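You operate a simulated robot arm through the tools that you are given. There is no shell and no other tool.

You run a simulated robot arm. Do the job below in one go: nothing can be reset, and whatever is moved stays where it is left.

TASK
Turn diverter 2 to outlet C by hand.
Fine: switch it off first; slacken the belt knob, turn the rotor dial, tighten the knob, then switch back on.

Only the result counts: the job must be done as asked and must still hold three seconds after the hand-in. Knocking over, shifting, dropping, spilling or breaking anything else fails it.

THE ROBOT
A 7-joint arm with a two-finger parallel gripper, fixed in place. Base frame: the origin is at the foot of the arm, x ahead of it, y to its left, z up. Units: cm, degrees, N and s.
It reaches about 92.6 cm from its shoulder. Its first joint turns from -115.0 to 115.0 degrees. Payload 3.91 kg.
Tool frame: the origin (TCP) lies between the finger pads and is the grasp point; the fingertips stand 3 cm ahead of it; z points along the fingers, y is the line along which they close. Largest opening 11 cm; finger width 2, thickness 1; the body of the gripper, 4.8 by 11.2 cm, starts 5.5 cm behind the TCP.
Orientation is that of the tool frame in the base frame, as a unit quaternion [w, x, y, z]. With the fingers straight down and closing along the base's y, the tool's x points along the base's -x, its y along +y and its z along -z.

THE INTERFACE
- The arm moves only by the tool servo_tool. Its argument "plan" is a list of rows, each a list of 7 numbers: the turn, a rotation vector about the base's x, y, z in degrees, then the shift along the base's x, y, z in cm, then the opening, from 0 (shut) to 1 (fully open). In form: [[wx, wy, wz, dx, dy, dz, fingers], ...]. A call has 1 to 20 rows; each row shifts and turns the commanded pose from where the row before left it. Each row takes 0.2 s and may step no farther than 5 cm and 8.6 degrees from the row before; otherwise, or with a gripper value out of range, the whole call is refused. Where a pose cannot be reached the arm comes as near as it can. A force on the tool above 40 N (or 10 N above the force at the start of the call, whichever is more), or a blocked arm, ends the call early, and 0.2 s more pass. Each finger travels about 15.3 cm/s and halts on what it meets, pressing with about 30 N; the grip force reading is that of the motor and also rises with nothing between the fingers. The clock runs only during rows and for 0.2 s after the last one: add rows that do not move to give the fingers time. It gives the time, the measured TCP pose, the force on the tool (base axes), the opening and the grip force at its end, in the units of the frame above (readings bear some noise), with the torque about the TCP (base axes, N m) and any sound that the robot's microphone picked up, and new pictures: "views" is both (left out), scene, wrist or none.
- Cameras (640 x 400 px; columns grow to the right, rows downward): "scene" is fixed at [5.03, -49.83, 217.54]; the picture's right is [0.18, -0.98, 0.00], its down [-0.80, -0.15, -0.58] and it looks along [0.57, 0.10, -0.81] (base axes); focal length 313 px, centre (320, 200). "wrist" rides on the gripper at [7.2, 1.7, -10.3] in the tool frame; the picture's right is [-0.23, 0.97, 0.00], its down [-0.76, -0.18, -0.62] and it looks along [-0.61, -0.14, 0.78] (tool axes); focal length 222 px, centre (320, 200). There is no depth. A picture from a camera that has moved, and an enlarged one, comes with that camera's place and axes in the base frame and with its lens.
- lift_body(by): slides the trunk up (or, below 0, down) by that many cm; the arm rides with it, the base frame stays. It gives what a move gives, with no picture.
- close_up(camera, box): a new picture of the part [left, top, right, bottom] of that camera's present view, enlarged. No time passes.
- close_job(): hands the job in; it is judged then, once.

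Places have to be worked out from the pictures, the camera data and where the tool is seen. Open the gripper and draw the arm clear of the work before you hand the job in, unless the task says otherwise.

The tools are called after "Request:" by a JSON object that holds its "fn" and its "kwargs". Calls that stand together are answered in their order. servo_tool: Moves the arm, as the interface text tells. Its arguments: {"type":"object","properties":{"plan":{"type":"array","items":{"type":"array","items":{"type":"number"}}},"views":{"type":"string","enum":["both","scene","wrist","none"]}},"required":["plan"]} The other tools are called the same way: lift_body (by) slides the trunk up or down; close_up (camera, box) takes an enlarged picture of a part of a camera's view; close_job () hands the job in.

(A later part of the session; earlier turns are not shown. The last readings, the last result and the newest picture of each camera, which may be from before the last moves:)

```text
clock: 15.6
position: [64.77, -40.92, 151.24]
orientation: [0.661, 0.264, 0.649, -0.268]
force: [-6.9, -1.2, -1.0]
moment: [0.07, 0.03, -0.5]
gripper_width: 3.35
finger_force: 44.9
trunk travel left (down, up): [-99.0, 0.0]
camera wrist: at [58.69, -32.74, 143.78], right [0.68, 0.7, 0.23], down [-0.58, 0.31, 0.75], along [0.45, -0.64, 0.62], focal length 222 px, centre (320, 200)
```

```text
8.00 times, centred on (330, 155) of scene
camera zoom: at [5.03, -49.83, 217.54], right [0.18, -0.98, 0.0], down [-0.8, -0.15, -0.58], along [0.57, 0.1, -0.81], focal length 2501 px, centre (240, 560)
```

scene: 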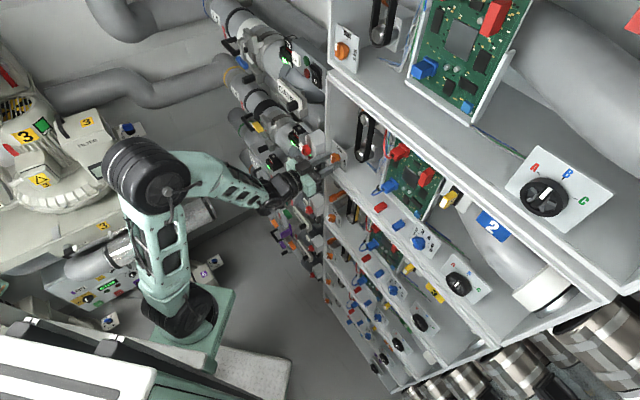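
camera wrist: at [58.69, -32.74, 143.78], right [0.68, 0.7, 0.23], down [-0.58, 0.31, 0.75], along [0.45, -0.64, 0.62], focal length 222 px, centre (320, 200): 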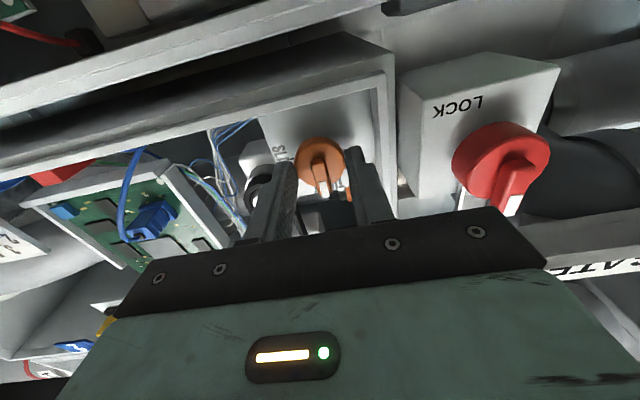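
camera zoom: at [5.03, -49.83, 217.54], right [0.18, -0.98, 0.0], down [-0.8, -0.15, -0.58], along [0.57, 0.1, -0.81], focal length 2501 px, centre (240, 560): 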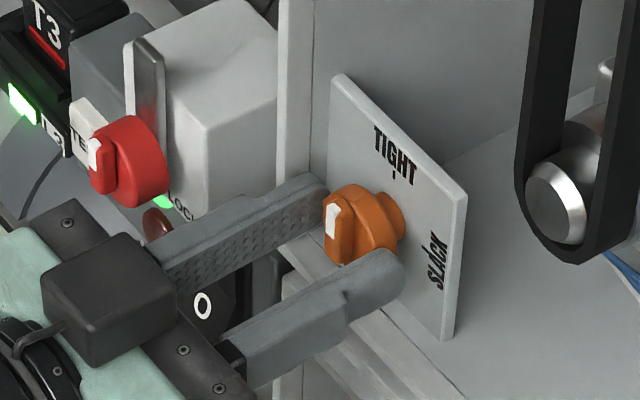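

The fingers closed on the round rim (3.35 cm) instead of the bar. I'll open, back off slightly so only the bar is between the fingers, and grip again.

Request:
{"fn": "servo_tool", "kwargs": {"plan": [[0, 0, 0, 0, 0, 0, 0.38], [0, 0, 0, 0, 0, 0, 0.38], [0, 0, 0, -0.47, 0.45, 0, 0.38], [0, 0, 0, 0, 0, 0, 0], [0, 0, 0, 0, 0, 0, 0], [0, 0, 0, 0, 0, 0, 0]], "views": "wrist"}}

Request:
{"fn": "close_up", "kwargs": {"camera": "wrist", "box": [240, 80, 400, 180]}}

Request:
{"fn": "close_up", "kwargs": {"camera": "scene", "box": [290, 130, 370, 180]}}

```text
clock: 17.0
position: [64.46, -40.57, 151.32]
orientation: [0.661, 0.264, 0.65, -0.267]
force: [2.6, -8.0, 2.5]
moment: [-0.05, -0.08, -0.36]
gripper_width: 3.37
finger_force: 45.1
trunk travel left (down, up): [-99.0, 0.0]
camera wrist: at [58.3, -32.36, 143.8], right [0.68, 0.7, 0.23], down [-0.58, 0.32, 0.75], along [0.45, -0.64, 0.62], focal length 222 px, centre (320, 200)
```

wrist: 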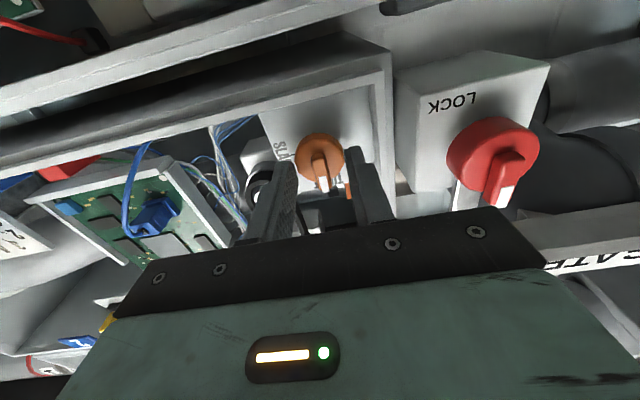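

```text
4.00 times, centred on (320, 130) of wrist
camera zoom: at [58.3, -32.36, 143.8], right [0.68, 0.7, 0.23], down [-0.58, 0.32, 0.75], along [0.45, -0.64, 0.62], focal length 888 px, centre (320, 480)
```

zoom: 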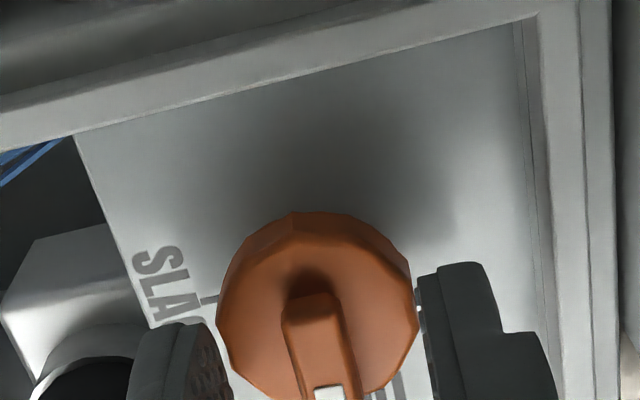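

```text
8.00 times, centred on (330, 155) of scene
camera zoom: at [5.03, -49.83, 217.54], right [0.18, -0.98, 0.0], down [-0.8, -0.15, -0.58], along [0.57, 0.1, -0.81], focal length 2501 px, centre (240, 560)
```

zoom: 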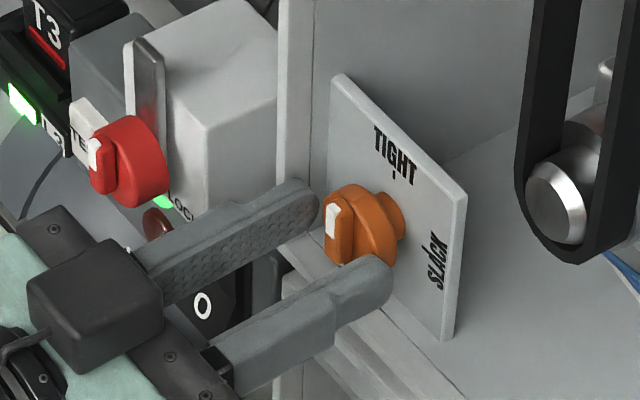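

Still on the rim, so the disc is nearer than I estimated. I'll back off another 0.8 cm and close on the bar.

Request:
{"fn": "servo_tool", "kwargs": {"plan": [[0, 0, 0, 0, 0, 0, 0.38], [0, 0, 0, 0, 0, 0, 0.38], [0, 0, 0, -0.55, 0.53, 0, 0.38], [0, 0, 0, 0, 0, 0, 0], [0, 0, 0, 0, 0, 0, 0], [0, 0, 0, 0, 0, 0, 0]], "views": "wrist"}}

Request:
{"fn": "close_up", "kwargs": {"camera": "wrist", "box": [240, 80, 400, 180]}}

Request:
{"fn": "close_up", "kwargs": {"camera": "scene", "box": [290, 130, 370, 180]}}

```text
clock: 18.4
position: [63.78, -39.94, 151.2]
orientation: [0.661, 0.264, 0.65, -0.267]
force: [-5.1, 1.4, 1.2]
moment: [-0.01, -0.01, -0.08]
gripper_width: 0.0
finger_force: 30.3
trunk travel left (down, up): [-99.0, 0.0]
camera wrist: at [57.7, -31.7, 143.81], right [0.67, 0.7, 0.23], down [-0.58, 0.31, 0.75], along [0.45, -0.64, 0.62], focal length 222 px, centre (320, 200)
```

wrist: 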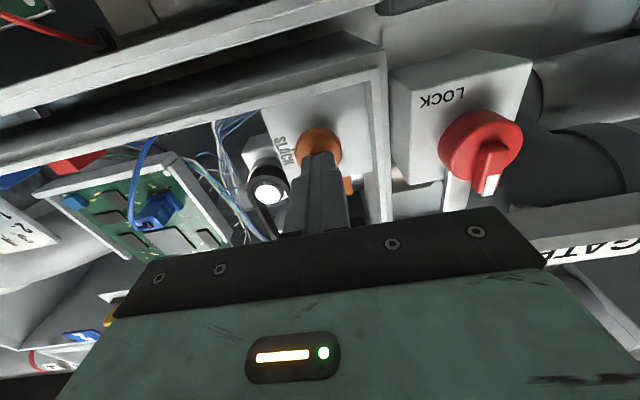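

```text
4.00 times, centred on (320, 130) of wrist
camera zoom: at [57.7, -31.7, 143.81], right [0.67, 0.7, 0.23], down [-0.58, 0.31, 0.75], along [0.45, -0.64, 0.62], focal length 888 px, centre (320, 480)
```

zoom: 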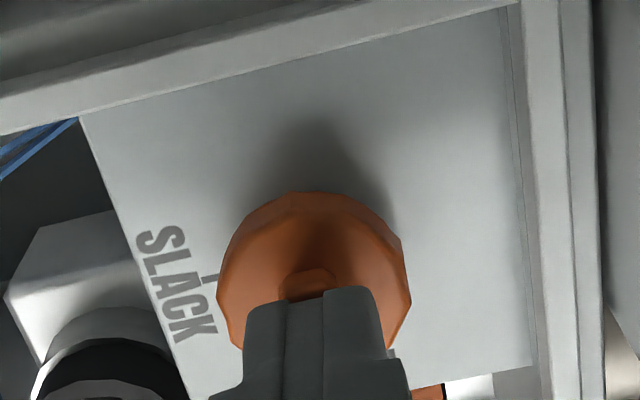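

```text
8.00 times, centred on (330, 155) of scene
camera zoom: at [5.03, -49.83, 217.54], right [0.18, -0.98, 0.0], down [-0.8, -0.15, -0.58], along [0.57, 0.1, -0.81], focal length 2501 px, centre (240, 560)
```

zoom: 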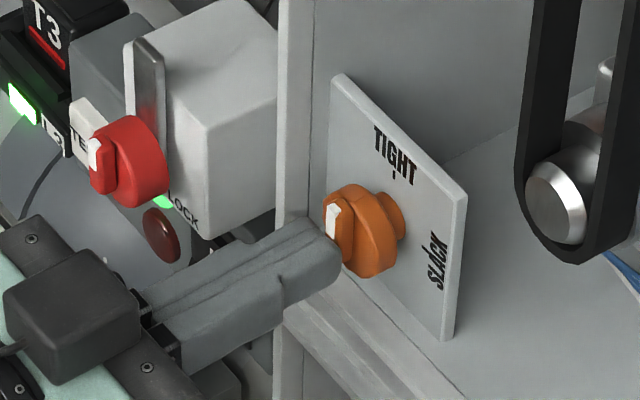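

Now the fingers closed completely just in front of the bar, so the bar lies between tip depths of about 76.6 and 77.4. I'll open, advance 0.5 cm and close.

Request:
{"fn": "servo_tool", "kwargs": {"plan": [[0, 0, 0, 0, 0, 0, 0.25], [0, 0, 0, 0, 0, 0, 0.25], [0, 0, 0, 0.36, -0.35, 0, 0.25], [0, 0, 0, 0, 0, 0, 0], [0, 0, 0, 0, 0, 0, 0], [0, 0, 0, 0, 0, 0, 0]], "views": "wrist"}}

Request:
{"fn": "close_up", "kwargs": {"camera": "wrist", "box": [240, 80, 400, 180]}}

Request:
{"fn": "close_up", "kwargs": {"camera": "scene", "box": [290, 130, 370, 180]}}

```text
clock: 19.8
position: [64.12, -40.51, 151.12]
orientation: [0.661, 0.264, 0.65, -0.267]
force: [-5.1, -4.1, -4.2]
moment: [-0.42, -0.42, -0.32]
gripper_width: 0.99
finger_force: 45.2
trunk travel left (down, up): [-99.0, 0.0]
camera wrist: at [58.06, -32.12, 143.76], right [0.68, 0.7, 0.23], down [-0.58, 0.31, 0.75], along [0.45, -0.64, 0.62], focal length 222 px, centre (320, 200)
```

wrist: 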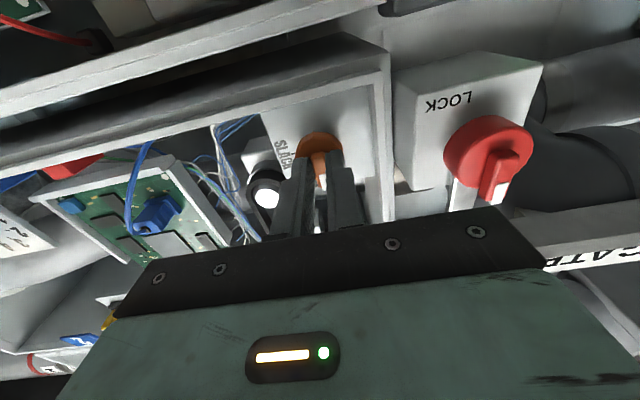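

```text
4.00 times, centred on (320, 130) of wrist
camera zoom: at [58.06, -32.12, 143.76], right [0.68, 0.7, 0.23], down [-0.58, 0.31, 0.75], along [0.45, -0.64, 0.62], focal length 888 px, centre (320, 480)
```

zoom: 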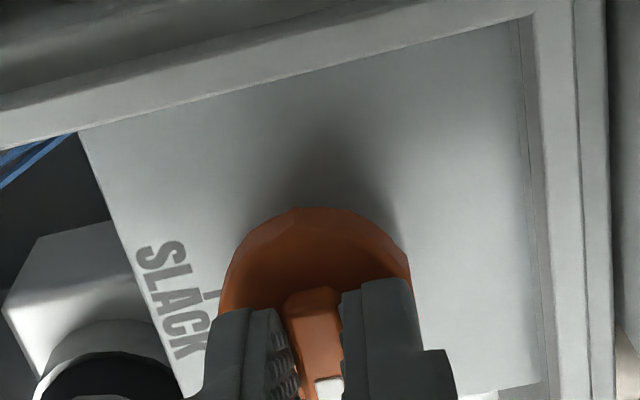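

```text
8.00 times, centred on (330, 155) of scene
camera zoom: at [5.03, -49.83, 217.54], right [0.18, -0.98, 0.0], down [-0.8, -0.15, -0.58], along [0.57, 0.1, -0.81], focal length 2501 px, centre (240, 560)
```

zoom: 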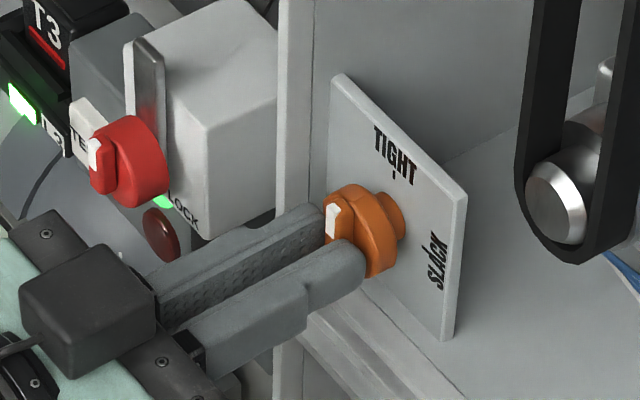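

The bar is gripped (0.99 cm wide). I'll turn it clockwise toward SLACK, starting with two small steps to check the response.

Request:
{"fn": "servo_tool", "kwargs": {"plan": [[5.8, -5.6, 0.1, 0, 0, 0, 0], [5.8, -5.6, 0.1, 0, 0, 0, 0]], "views": "wrist"}}

Request:
{"fn": "close_up", "kwargs": {"camera": "scene", "box": [290, 130, 370, 180]}}

```text
clock: 20.4
position: [64.1, -40.49, 151.12]
orientation: [0.692, 0.354, 0.606, -0.171]
force: [-7.2, -3.9, -6.5]
moment: [-0.73, -0.72, -0.73]
gripper_width: 0.98
finger_force: 45.1
trunk travel left (down, up): [-99.0, 0.0]
camera wrist: at [59.42, -30.71, 144.53], right [0.6, 0.63, 0.49], down [-0.72, 0.17, 0.67], along [0.34, -0.76, 0.55], focal length 222 px, centre (320, 200)
```

wrist: 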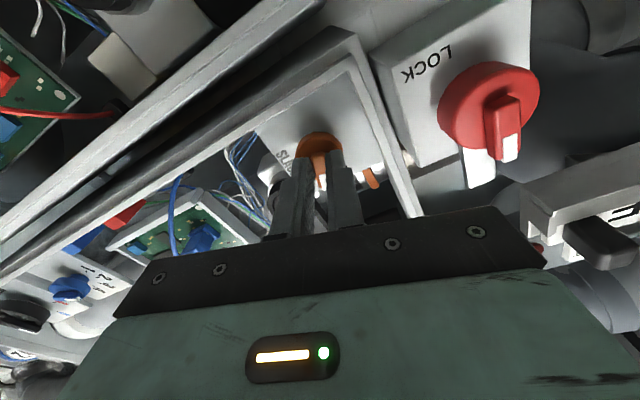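

```text
8.00 times, centred on (330, 155) of scene
camera zoom: at [5.03, -49.83, 217.54], right [0.18, -0.98, 0.0], down [-0.8, -0.15, -0.58], along [0.57, 0.1, -0.81], focal length 2501 px, centre (240, 560)
```

zoom: 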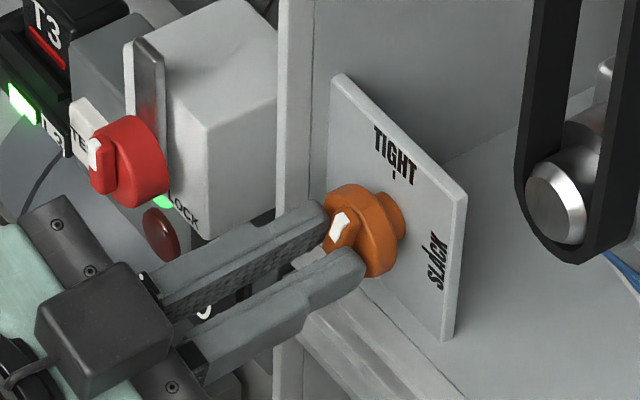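

The knob is turning correctly. I'll continue the remaining ~74° to SLACK.

Request:
{"fn": "servo_tool", "kwargs": {"plan": [[5.85, -5.7, 0.1, 0, 0, 0, 0], [5.85, -5.7, 0.1, 0, 0, 0, 0], [5.85, -5.7, 0.1, 0, 0, 0, 0], [5.85, -5.7, 0.1, 0, 0, 0, 0], [5.85, -5.7, 0.1, 0, 0, 0, 0]], "views": "both"}}

Request:
{"fn": "close_up", "kwargs": {"camera": "scene", "box": [290, 130, 370, 180]}}

```text
clock: 21.6
position: [64.19, -40.45, 151.24]
orientation: [0.708, 0.544, 0.443, 0.08]
force: [-8.0, -7.6, -7.1]
moment: [-0.26, -0.23, -1.44]
gripper_width: 0.98
finger_force: 45.3
trunk travel left (down, up): [-99.0, 0.0]
camera wrist: at [61.74, -28.27, 148.49], right [0.22, 0.25, 0.94], down [-0.96, -0.09, 0.25], along [0.15, -0.96, 0.22], focal length 222 px, centre (320, 200)
```

scene: 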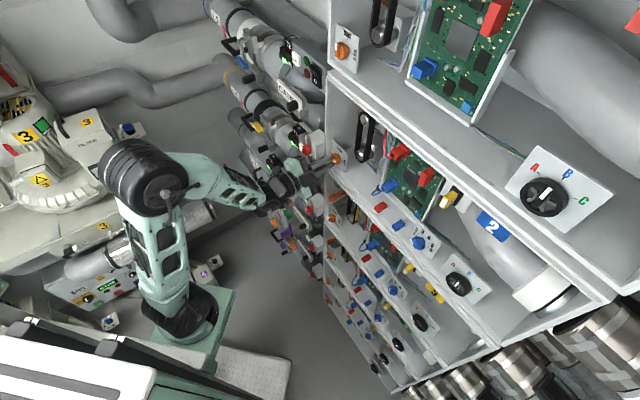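
wrist: 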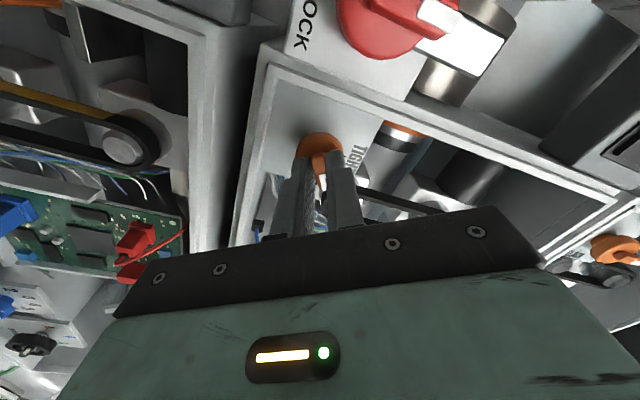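

```text
8.00 times, centred on (330, 155) of scene
camera zoom: at [5.03, -49.83, 217.54], right [0.18, -0.98, 0.0], down [-0.8, -0.15, -0.58], along [0.57, 0.1, -0.81], focal length 2501 px, centre (240, 560)
```

zoom: 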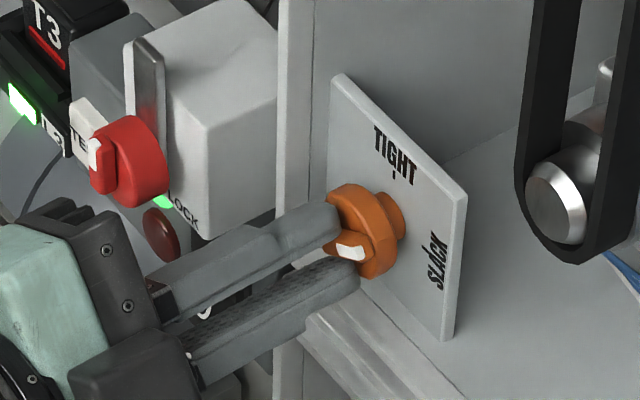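

About 57° done, with 33° more to reach SLACK.

Request:
{"fn": "servo_tool", "kwargs": {"plan": [[5.85, -5.7, 0.1, 0, 0, 0, 0], [5.85, -5.7, 0.1, 0, 0, 0, 0], [5.85, -5.7, 0.1, 0, 0, 0, 0], [5.85, -5.7, 0.1, 0, 0, 0, 0]], "views": "wrist"}}

Request:
{"fn": "close_up", "kwargs": {"camera": "scene", "box": [290, 130, 370, 180]}}

Request:
{"fn": "close_up", "kwargs": {"camera": "wrist", "box": [240, 60, 400, 160]}}

```text
clock: 22.6
position: [64.18, -40.56, 151.24]
orientation: [0.656, 0.648, 0.272, 0.275]
force: [-9.5, -9.0, -8.6]
moment: [0.23, 0.27, -1.46]
gripper_width: 1.0
finger_force: 44.9
trunk travel left (down, up): [-99.0, 0.0]
camera wrist: at [61.88, -28.05, 152.68], right [-0.17, -0.15, 0.97], down [-0.98, -0.11, -0.19], along [0.13, -0.98, -0.13], focal length 222 px, centre (320, 200)
```

wrist: 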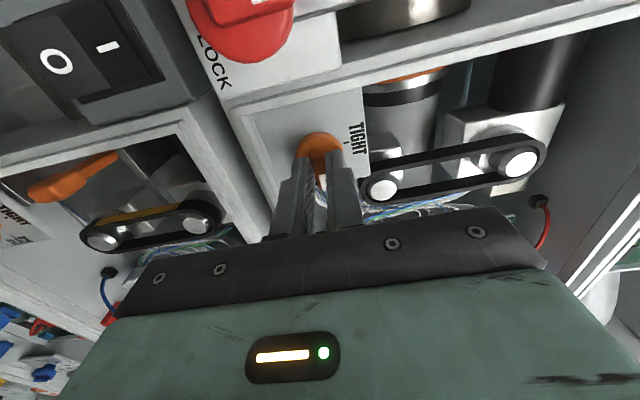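

```text
8.00 times, centred on (330, 155) of scene
camera zoom: at [5.03, -49.83, 217.54], right [0.18, -0.98, 0.0], down [-0.8, -0.15, -0.58], along [0.57, 0.1, -0.81], focal length 2501 px, centre (240, 560)
```

zoom: 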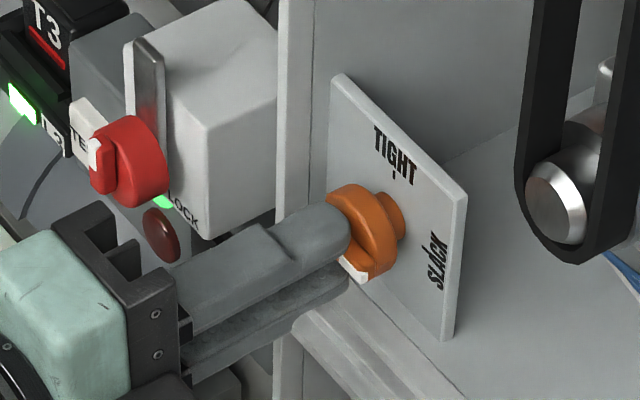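

```text
4.00 times, centred on (320, 110) of wrist
camera zoom: at [61.88, -28.05, 152.68], right [-0.17, -0.15, 0.97], down [-0.98, -0.11, -0.19], along [0.13, -0.98, -0.13], focal length 888 px, centre (320, 560)
```

zoom: 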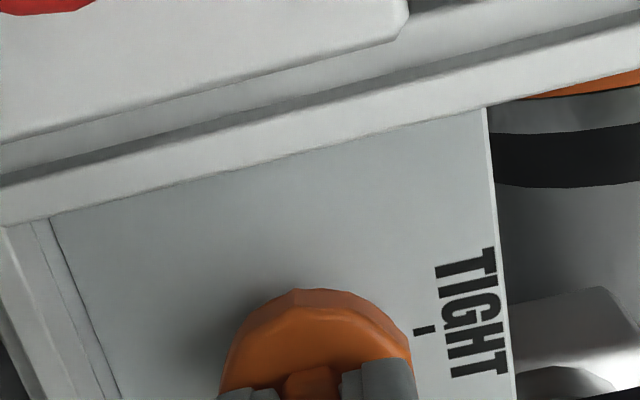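

The bar now looks horizontal, pointing at SLACK. I'll open the fingers a little, retract straight out and check the knob.

Request:
{"fn": "servo_tool", "kwargs": {"plan": [[0, 0, 0, 0, 0, 0, 0.25], [0, 0, 0, 0, 0, 0, 0.25], [0, 0, 0, -1.5, 1.45, 0, 0.25], [0, 0, 0, -2.5, 2.4, 0, 0.25], [0, 0, 0, -2.5, 2.4, 0, 0.25]], "views": "both"}}

Request:
{"fn": "close_up", "kwargs": {"camera": "scene", "box": [290, 130, 370, 180]}}

Request:
{"fn": "close_up", "kwargs": {"camera": "wrist", "box": [240, 60, 400, 160]}}

```text
clock: 23.8
position: [61.12, -35.32, 152.77]
orientation: [0.657, 0.647, 0.273, 0.274]
force: [0.0, -0.3, -1.0]
moment: [-0.01, -0.02, -0.02]
gripper_width: 2.78
finger_force: 0.0
out of reach, approached as far as the arm can: row 4, 5
trunk travel left (down, up): [-99.0, 0.0]
camera wrist: at [58.78, -22.9, 154.27], right [-0.17, -0.15, 0.97], down [-0.98, -0.11, -0.18], along [0.13, -0.98, -0.13], focal length 222 px, centre (320, 200)
```

scene: 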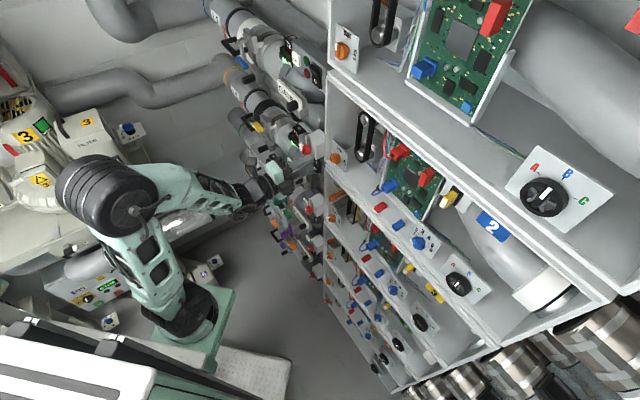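
wrist: 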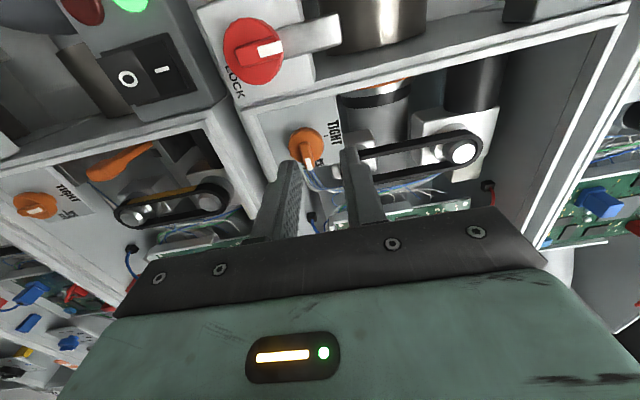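

```text
8.00 times, centred on (330, 155) of scene
camera zoom: at [5.03, -49.83, 217.54], right [0.18, -0.98, 0.0], down [-0.8, -0.15, -0.58], along [0.57, 0.1, -0.81], focal length 2501 px, centre (240, 560)
```

zoom: 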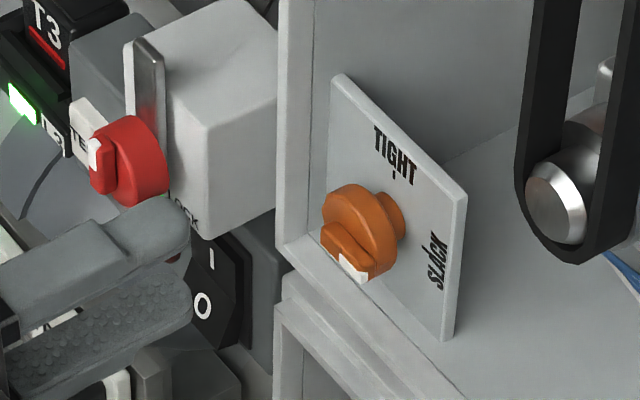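

```text
4.00 times, centred on (320, 110) of wrist
camera zoom: at [58.78, -22.9, 154.27], right [-0.17, -0.15, 0.97], down [-0.98, -0.11, -0.18], along [0.13, -0.98, -0.13], focal length 888 px, centre (320, 560)
```

zoom: 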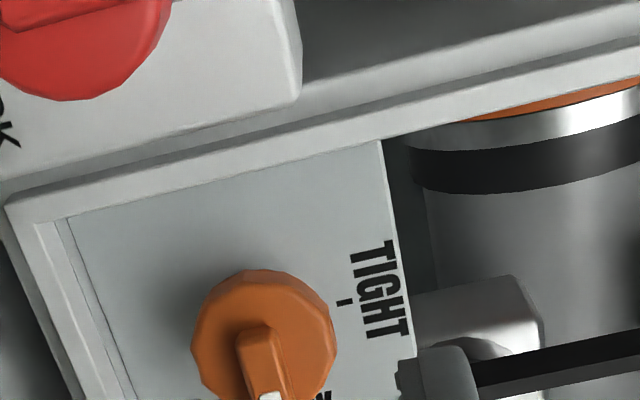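

The belt knob now rests at SLACK. Next I travel right along the shelf toward the dial, rolling the gripper back to its original roll and keeping the tips about 5 cm outside the shelf front.

Request:
{"fn": "servo_tool", "kwargs": {"plan": [[-5.85, 5.7, -0.1, -2.87, -3.16, -0.36, 0.35], [-5.85, 5.7, -0.1, -2.87, -3.16, -0.36, 0.35], [-5.85, 5.7, -0.1, -2.87, -3.16, -0.36, 0.35], [-5.85, 5.7, -0.1, -2.87, -3.16, -0.36, 0.35], [-5.85, 5.7, -0.1, -2.87, -3.16, -0.36, 0.35], [-5.85, 5.7, -0.1, -2.87, -3.16, -0.36, 0.35]], "views": "both"}}

```text
clock: 25.2
position: [45.41, -55.3, 151.37]
orientation: [0.713, 0.473, 0.517, -0.021]
force: [0.2, 0.0, -0.2]
moment: [-0.01, 0.03, -0.03]
gripper_width: 3.86
finger_force: 0.0
out of reach, approached as far as the arm can: row 1, 2
trunk travel left (down, up): [-99.0, 0.0]
camera wrist: at [42.27, -43.89, 146.78], right [0.4, 0.43, 0.81], down [-0.89, -0.01, 0.45], along [0.21, -0.9, 0.38], focal length 222 px, centre (320, 200)
```

scene: 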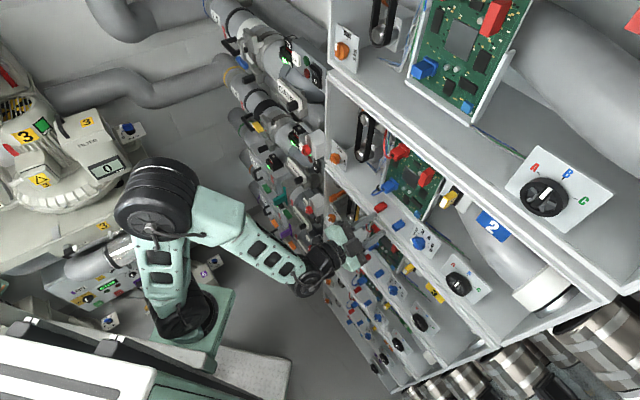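
wrist: 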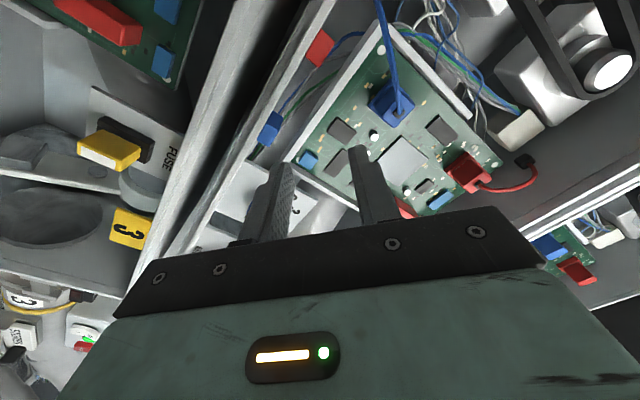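

All clear so far. I'll continue to a point about 6 cm in front of the rotor dial and finish the roll-back.

Request:
{"fn": "servo_tool", "kwargs": {"plan": [[-5.85, 5.7, -0.1, -3.2, -2.9, -0.5, 0.35], [-5.85, 5.7, -0.1, -3.2, -2.9, -0.5, 0.35], [-5.85, 5.7, -0.1, -3.2, -2.9, -0.5, 0.35], [-5.85, 5.7, -0.1, -3.2, -2.9, -0.5, 0.35], [-5.85, 5.7, -0.1, -3.1, -2.9, -0.5, 0.35]], "views": "both"}}

Request:
{"fn": "close_up", "kwargs": {"camera": "scene", "box": [400, 230, 520, 305]}}

Request:
{"fn": "close_up", "kwargs": {"camera": "wrist", "box": [240, 50, 400, 150]}}

```text
clock: 26.4
position: [29.59, -69.73, 148.84]
orientation: [0.66, 0.261, 0.652, -0.268]
force: [-0.4, 1.3, -0.7]
moment: [0.02, 0.02, -0.08]
gripper_width: 3.83
finger_force: 0.0
trunk travel left (down, up): [-99.0, 0.0]
camera wrist: at [23.51, -61.47, 141.46], right [0.68, 0.7, 0.22], down [-0.58, 0.32, 0.75], along [0.46, -0.64, 0.62], focal length 222 px, centre (320, 200)
```

scene: 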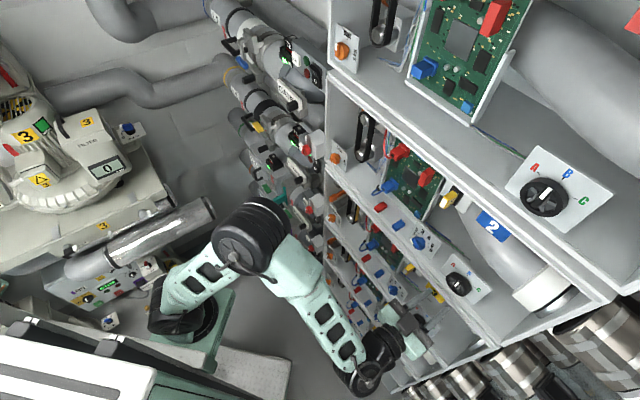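
wrist: 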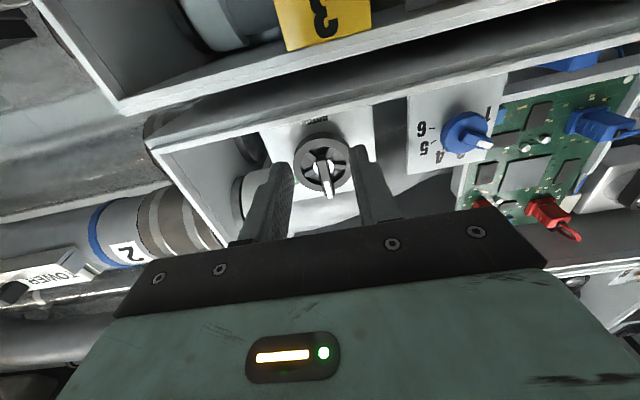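

```text
5.33 times, centred on (460, 268) of scene
camera zoom: at [5.03, -49.83, 217.54], right [0.18, -0.98, 0.0], down [-0.8, -0.15, -0.58], along [0.57, 0.1, -0.81], focal length 1667 px, centre (-427, -160)
```

zoom: 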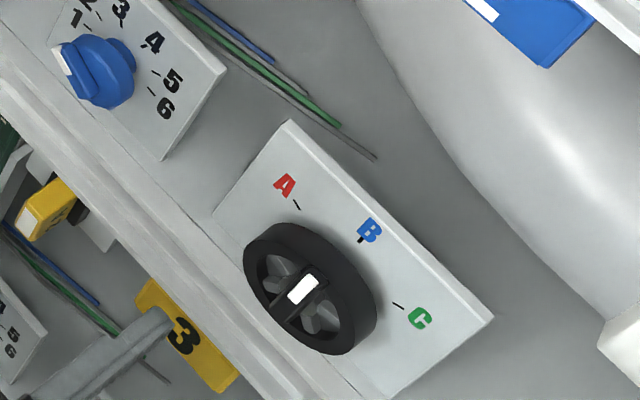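

```text
4.00 times, centred on (320, 100) of wrist
camera zoom: at [23.51, -61.47, 141.46], right [0.68, 0.7, 0.22], down [-0.58, 0.32, 0.75], along [0.46, -0.64, 0.62], focal length 888 px, centre (320, 600)
```

zoom: 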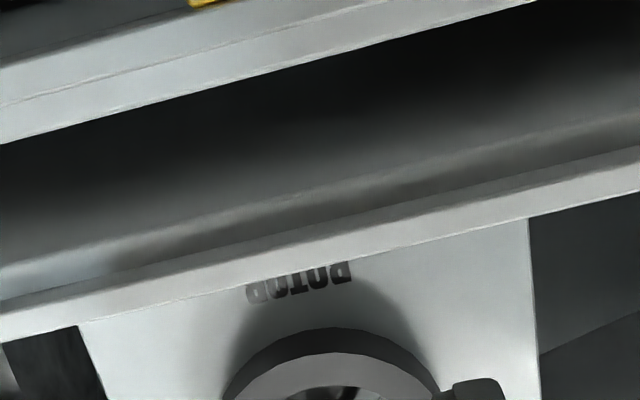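

The arm reached the dial area fine. I'll zoom in on the dial between the fingers.

Request:
{"fn": "close_up", "kwargs": {"camera": "wrist", "box": [240, 110, 400, 210]}}

Request:
{"fn": "close_up", "kwargs": {"camera": "scene", "box": [360, 250, 520, 350]}}

```text
4.00 times, centred on (320, 160) of wrist
camera zoom: at [23.51, -61.47, 141.46], right [0.68, 0.7, 0.22], down [-0.58, 0.32, 0.75], along [0.46, -0.64, 0.62], focal length 888 px, centre (320, 360)
```

zoom: 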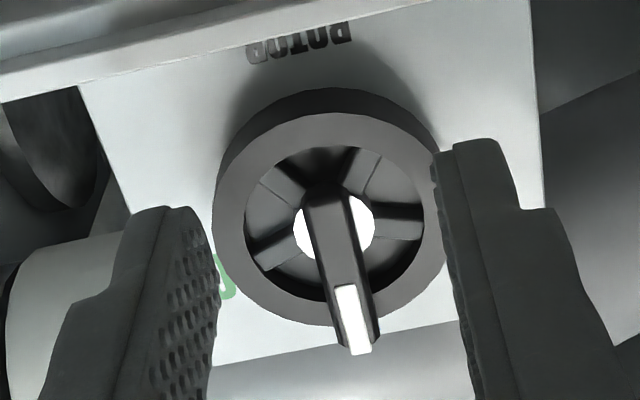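

```text
4.00 times, centred on (440, 300) of scene
camera zoom: at [5.03, -49.83, 217.54], right [0.18, -0.98, 0.0], down [-0.8, -0.15, -0.58], along [0.57, 0.1, -0.81], focal length 1250 px, centre (-160, -200)
```

zoom: 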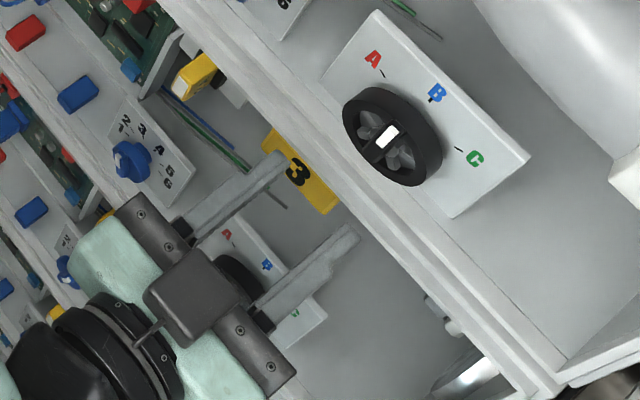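

From the new views, the dial centre is at about z 151.3 and lateral -29.9. Its pointer bar is vertical at B, with its front face roughly 4 cm beyond the tips. I'll align in height and close part of the gap.

Request:
{"fn": "servo_tool", "kwargs": {"plan": [[0, 0, 0, -0.1, -0.1, 1.25, 0.3], [0, 0, 0, -0.11, -0.12, 1.2, 0.3], [0, 0, 0, 0.8, -0.77, 0, 0.3], [0, 0, 0, 0.78, -0.76, 0, 0.3]], "views": "both"}}

Request:
{"fn": "close_up", "kwargs": {"camera": "wrist", "box": [240, 90, 400, 190]}}

Request:
{"fn": "close_up", "kwargs": {"camera": "scene", "box": [400, 240, 496, 300]}}

```text
clock: 27.4
position: [30.87, -71.43, 151.43]
orientation: [0.66, 0.263, 0.65, -0.269]
force: [-0.6, -0.5, 0.5]
moment: [0.01, -0.03, 0.02]
gripper_width: 3.29
finger_force: 0.0
trunk travel left (down, up): [-99.0, 0.0]
camera wrist: at [24.79, -63.21, 143.95], right [0.68, 0.7, 0.23], down [-0.58, 0.32, 0.75], along [0.46, -0.64, 0.62], focal length 222 px, centre (320, 200)
```

scene: 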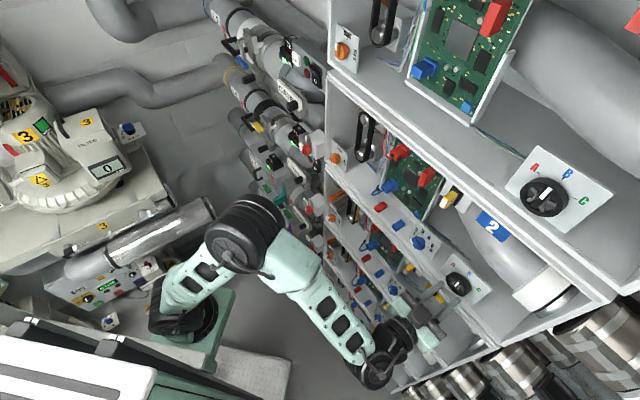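
wrist: 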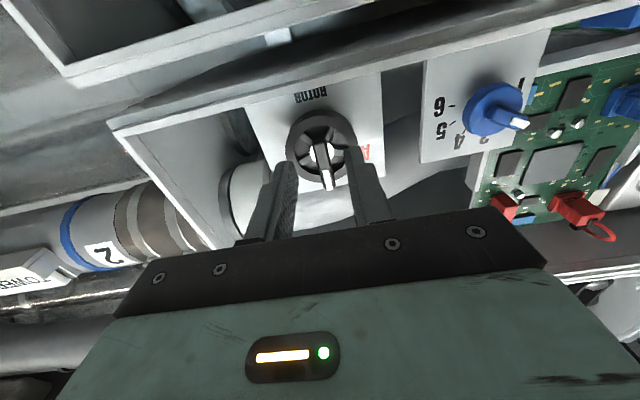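

```text
4.00 times, centred on (320, 140) of wrist
camera zoom: at [24.79, -63.21, 143.95], right [0.68, 0.7, 0.23], down [-0.58, 0.32, 0.75], along [0.46, -0.64, 0.62], focal length 888 px, centre (320, 440)
```

zoom: 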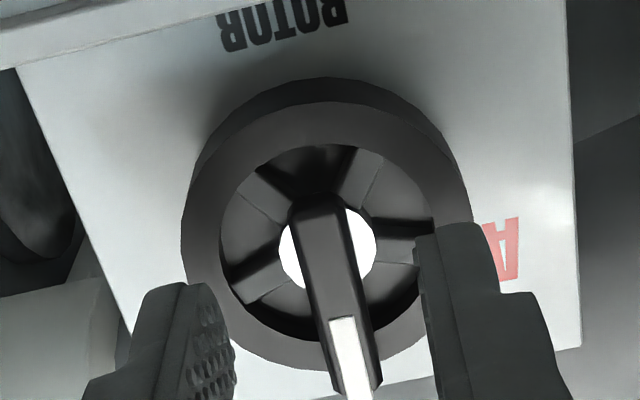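

```text
6.67 times, centred on (448, 270) of scene
camera zoom: at [5.03, -49.83, 217.54], right [0.18, -0.98, 0.0], down [-0.8, -0.15, -0.58], along [0.57, 0.1, -0.81], focal length 2084 px, centre (-533, -267)
```

zoom: 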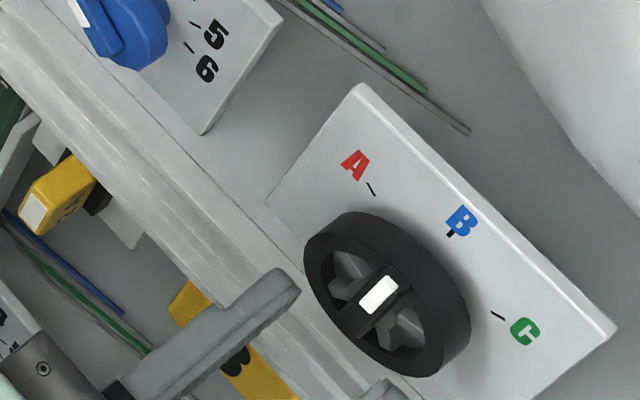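

Both views agree that the bar's front is at depth ≈76.0 and the tips are at 74.8. I'll advance 1.6 cm and close on the bar.

Request:
{"fn": "servo_tool", "kwargs": {"plan": [[0, 0, 0, 0.57, -0.55, -0.05, 0.28], [0, 0, 0, 0.57, -0.55, -0.05, 0.28], [0, 0, 0, 0, 0, 0, 0], [0, 0, 0, 0, 0, 0, 0], [0, 0, 0, 0, 0, 0, 0]], "views": "wrist"}}

Request:
{"fn": "close_up", "kwargs": {"camera": "wrist", "box": [240, 90, 400, 190]}}

Request:
{"fn": "close_up", "kwargs": {"camera": "scene", "box": [400, 240, 496, 300]}}

```text
clock: 28.6
position: [32.19, -72.43, 151.25]
orientation: [0.66, 0.263, 0.651, -0.268]
force: [0.8, 14.2, -4.3]
moment: [0.06, 0.04, 0.01]
gripper_width: 0.97
finger_force: 45.0
trunk travel left (down, up): [-99.0, 0.0]
camera wrist: at [25.98, -64.2, 143.84], right [0.67, 0.7, 0.23], down [-0.58, 0.31, 0.75], along [0.46, -0.64, 0.62], focal length 222 px, centre (320, 200)
```

wrist: 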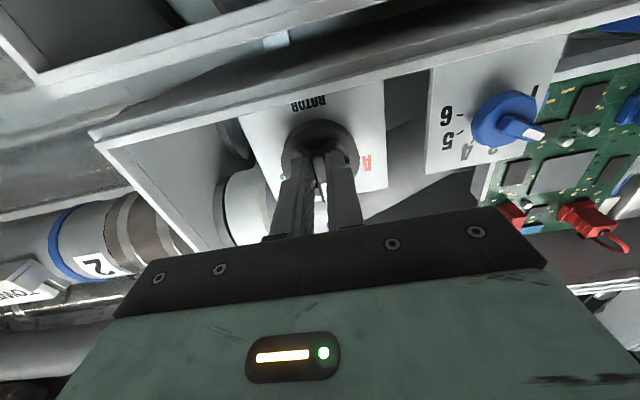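

```text
4.00 times, centred on (320, 140) of wrist
camera zoom: at [25.98, -64.2, 143.84], right [0.67, 0.7, 0.23], down [-0.58, 0.31, 0.75], along [0.46, -0.64, 0.62], focal length 888 px, centre (320, 440)
```

zoom: 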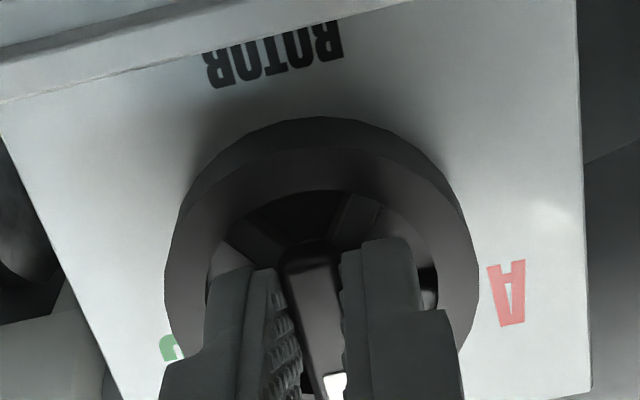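

```text
6.67 times, centred on (448, 270) of scene
camera zoom: at [5.03, -49.83, 217.54], right [0.18, -0.98, 0.0], down [-0.8, -0.15, -0.58], along [0.57, 0.1, -0.81], focal length 2084 px, centre (-533, -267)
```

zoom: 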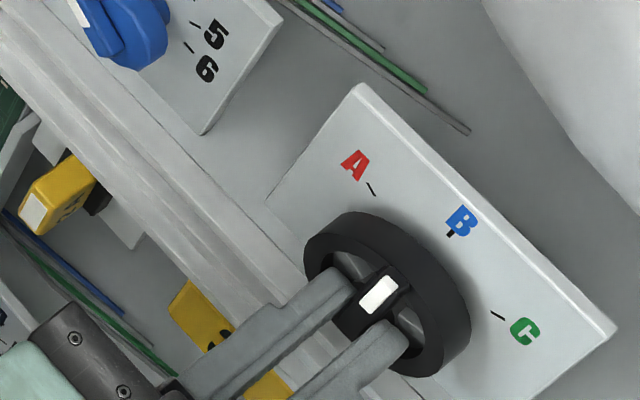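

The bar is gripped (0.97 cm). The A/B/C ticks sit at -60°, 0° and +60°, so C needs a 60° clockwise turn. I'll ease the sideways load slightly and begin turning.

Request:
{"fn": "servo_tool", "kwargs": {"plan": [[0, 0, 0, 0.08, 0.1, 0, 0], [5.4, -5.21, 0.1, 0, 0, 0, 0], [5.4, -5.21, 0.1, 0, 0, 0, 0]], "views": "wrist"}}

Request:
{"fn": "close_up", "kwargs": {"camera": "scene", "box": [400, 240, 496, 300]}}

```text
clock: 29.4
position: [32.04, -72.45, 151.3]
orientation: [0.69, 0.347, 0.61, -0.179]
force: [-2.0, 12.1, -7.5]
moment: [-0.8, -0.71, -0.44]
gripper_width: 0.97
finger_force: 45.0
trunk travel left (down, up): [-99.0, 0.0]
camera wrist: at [27.31, -62.83, 144.54], right [0.61, 0.64, 0.47], down [-0.71, 0.18, 0.68], along [0.35, -0.75, 0.56], focal length 222 px, centre (320, 200)
```

wrist: 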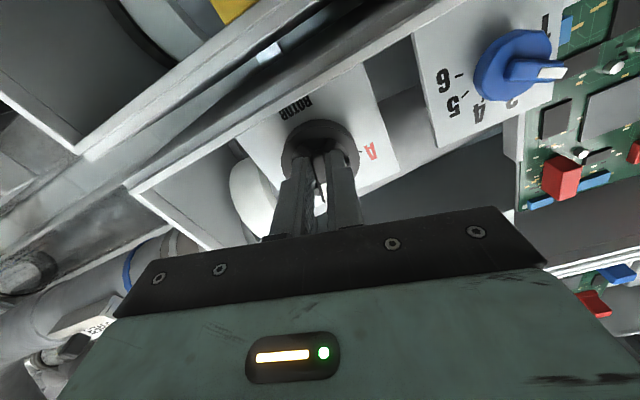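

```text
6.67 times, centred on (448, 270) of scene
camera zoom: at [5.03, -49.83, 217.54], right [0.18, -0.98, 0.0], down [-0.8, -0.15, -0.58], along [0.57, 0.1, -0.81], focal length 2084 px, centre (-533, -267)
```

zoom: 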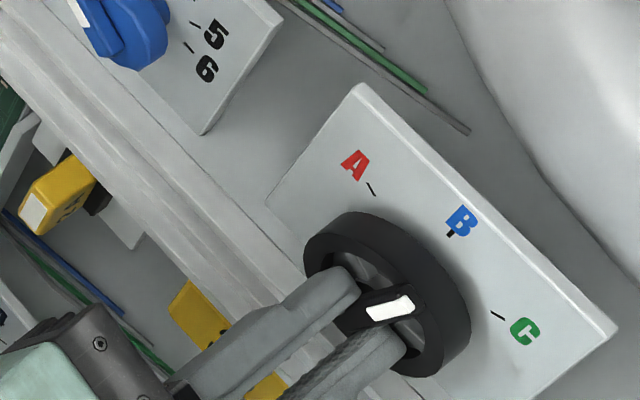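

The dial and rotor are moving. I'll continue the remaining 45° to C.

Request:
{"fn": "servo_tool", "kwargs": {"plan": [[5.4, -5.21, 0.1, 0, 0, 0, 0], [5.4, -5.21, 0.1, 0, 0, 0, 0], [5.4, -5.21, 0.1, 0, 0, 0, 0], [5.4, -5.21, 0.1, 0, 0, 0, 0]], "views": "wrist"}}

Request:
{"fn": "close_up", "kwargs": {"camera": "scene", "box": [400, 240, 496, 300]}}

```text
clock: 30.4
position: [32.16, -72.34, 151.27]
orientation: [0.712, 0.492, 0.501, 0.005]
force: [2.1, 14.6, -2.4]
moment: [-0.42, -0.34, -0.72]
gripper_width: 0.97
finger_force: 44.6
trunk travel left (down, up): [-99.0, 0.0]
camera wrist: at [29.29, -60.74, 147.23], right [0.36, 0.39, 0.85], down [-0.91, -0.04, 0.4], along [0.19, -0.92, 0.34], focal length 222 px, centre (320, 200)
```

wrist: 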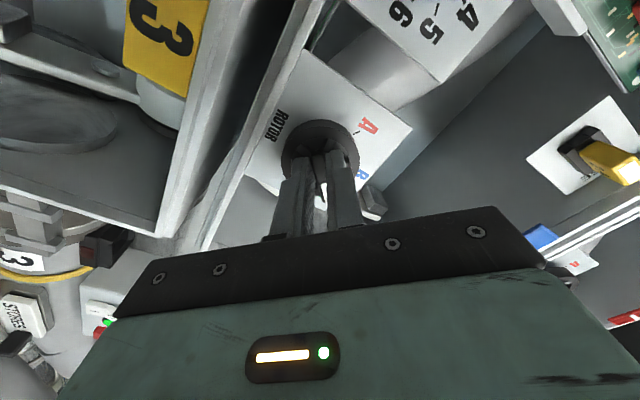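

```text
6.67 times, centred on (448, 270) of scene
camera zoom: at [5.03, -49.83, 217.54], right [0.18, -0.98, 0.0], down [-0.8, -0.15, -0.58], along [0.57, 0.1, -0.81], focal length 2084 px, centre (-533, -267)
```

zoom: 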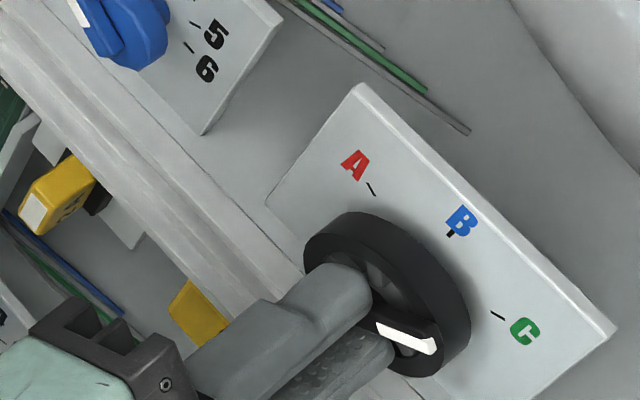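

At 45° now, so I'll do the last 15°.

Request:
{"fn": "servo_tool", "kwargs": {"plan": [[5.4, -5.21, 0.1, 0, 0, 0, 0], [5.4, -5.21, 0.1, 0, 0, 0, 0], [0, 0, 0, 0, 0, 0, 0]], "views": "wrist"}}

Request:
{"fn": "close_up", "kwargs": {"camera": "scene", "box": [400, 240, 496, 300]}}

Request:
{"fn": "close_up", "kwargs": {"camera": "wrist", "box": [240, 70, 400, 170]}}

```text
clock: 31.2
position: [32.26, -72.34, 151.37]
orientation: [0.705, 0.553, 0.433, 0.098]
force: [4.7, 12.7, 1.5]
moment: [-0.06, -0.09, -0.52]
gripper_width: 1.01
finger_force: 45.0
trunk travel left (down, up): [-99.0, 0.0]
camera wrist: at [29.83, -60.13, 149.04], right [0.19, 0.22, 0.96], down [-0.97, -0.1, 0.22], along [0.15, -0.97, 0.19], focal length 222 px, centre (320, 200)
```

wrist: 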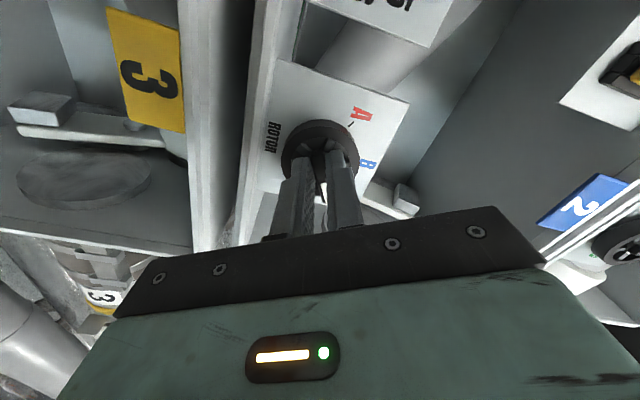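

```text
6.67 times, centred on (448, 270) of scene
camera zoom: at [5.03, -49.83, 217.54], right [0.18, -0.98, 0.0], down [-0.8, -0.15, -0.58], along [0.57, 0.1, -0.81], focal length 2084 px, centre (-533, -267)
```

zoom: 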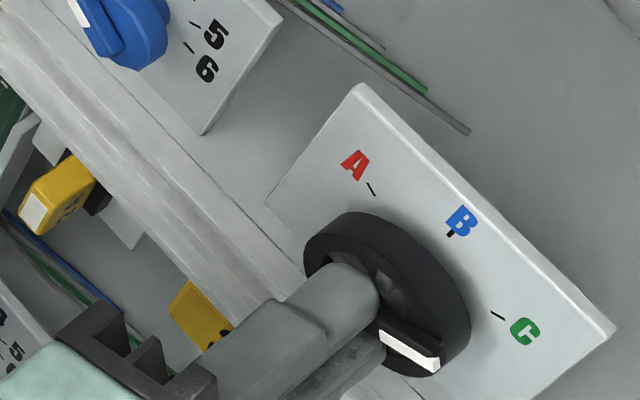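

```text
4.00 times, centred on (320, 120) of wrist
camera zoom: at [29.83, -60.13, 149.04], right [0.19, 0.22, 0.96], down [-0.97, -0.1, 0.22], along [0.15, -0.97, 0.19], focal length 888 px, centre (320, 520)
```

zoom: 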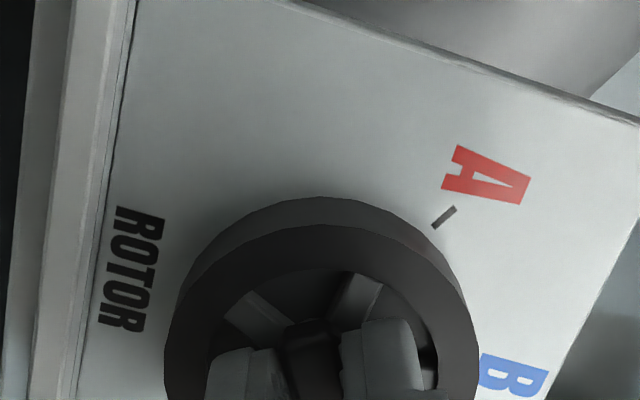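

The pointer now aligns with the C tick direction. I'll release with a small opening, retract straight out and verify.

Request:
{"fn": "servo_tool", "kwargs": {"plan": [[0, 0, 0, 0, 0, 0, 0.14], [0, 0, 0, 0, 0, 0, 0.14], [0, 0, 0, -0.72, 0.69, 0, 0.14], [0, 0, 0, -1.44, 1.39, 0, 0.2], [0, 0, 0, -2.88, 2.78, 0, 0.35]], "views": "both"}}

Request:
{"fn": "close_up", "kwargs": {"camera": "scene", "box": [400, 240, 496, 300]}}

Request:
{"fn": "close_up", "kwargs": {"camera": "wrist", "box": [240, 90, 400, 190]}}

```text
clock: 32.4
position: [27.24, -67.53, 151.27]
orientation: [0.704, 0.554, 0.432, 0.097]
force: [0.5, 0.2, -0.5]
moment: [-0.01, -0.02, 0.01]
gripper_width: 3.85
finger_force: 0.2
trunk travel left (down, up): [-99.0, 0.0]
camera wrist: at [24.77, -55.29, 148.91], right [0.2, 0.22, 0.96], down [-0.97, -0.1, 0.22], along [0.14, -0.97, 0.19], focal length 222 px, centre (320, 200)
```

scene: 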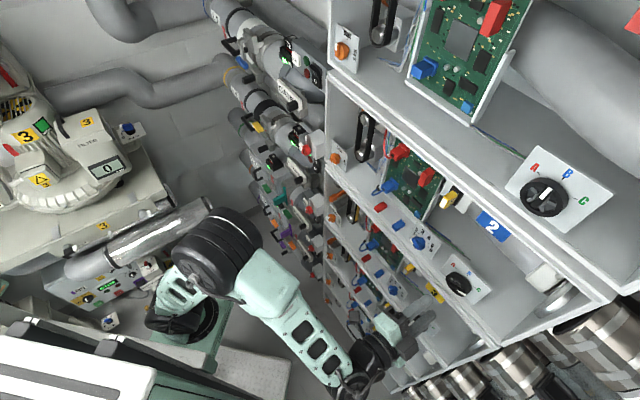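
wrist: 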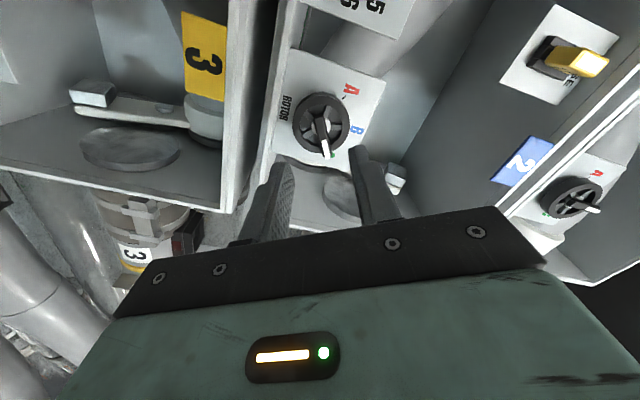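

```text
6.67 times, centred on (448, 270) of scene
camera zoom: at [5.03, -49.83, 217.54], right [0.18, -0.98, 0.0], down [-0.8, -0.15, -0.58], along [0.57, 0.1, -0.81], focal length 2084 px, centre (-533, -267)
```

zoom: 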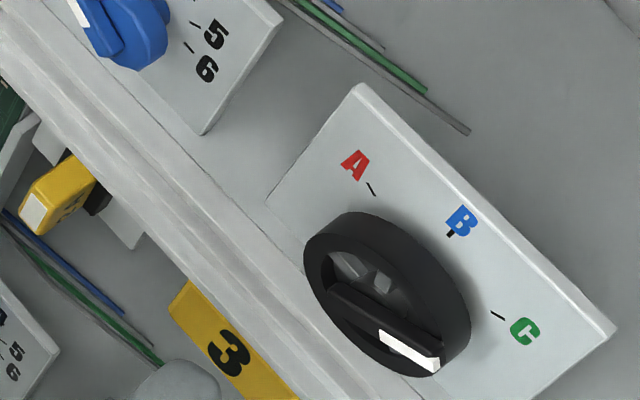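

```text
4.00 times, centred on (320, 140) of wrist
camera zoom: at [24.77, -55.29, 148.91], right [0.2, 0.22, 0.96], down [-0.97, -0.1, 0.22], along [0.14, -0.97, 0.19], focal length 888 px, centre (320, 440)
```

zoom: 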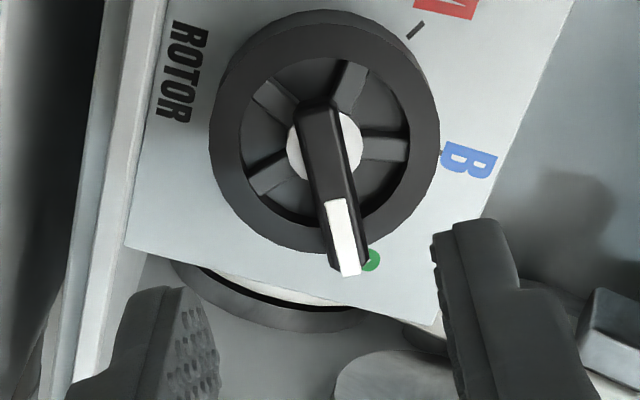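

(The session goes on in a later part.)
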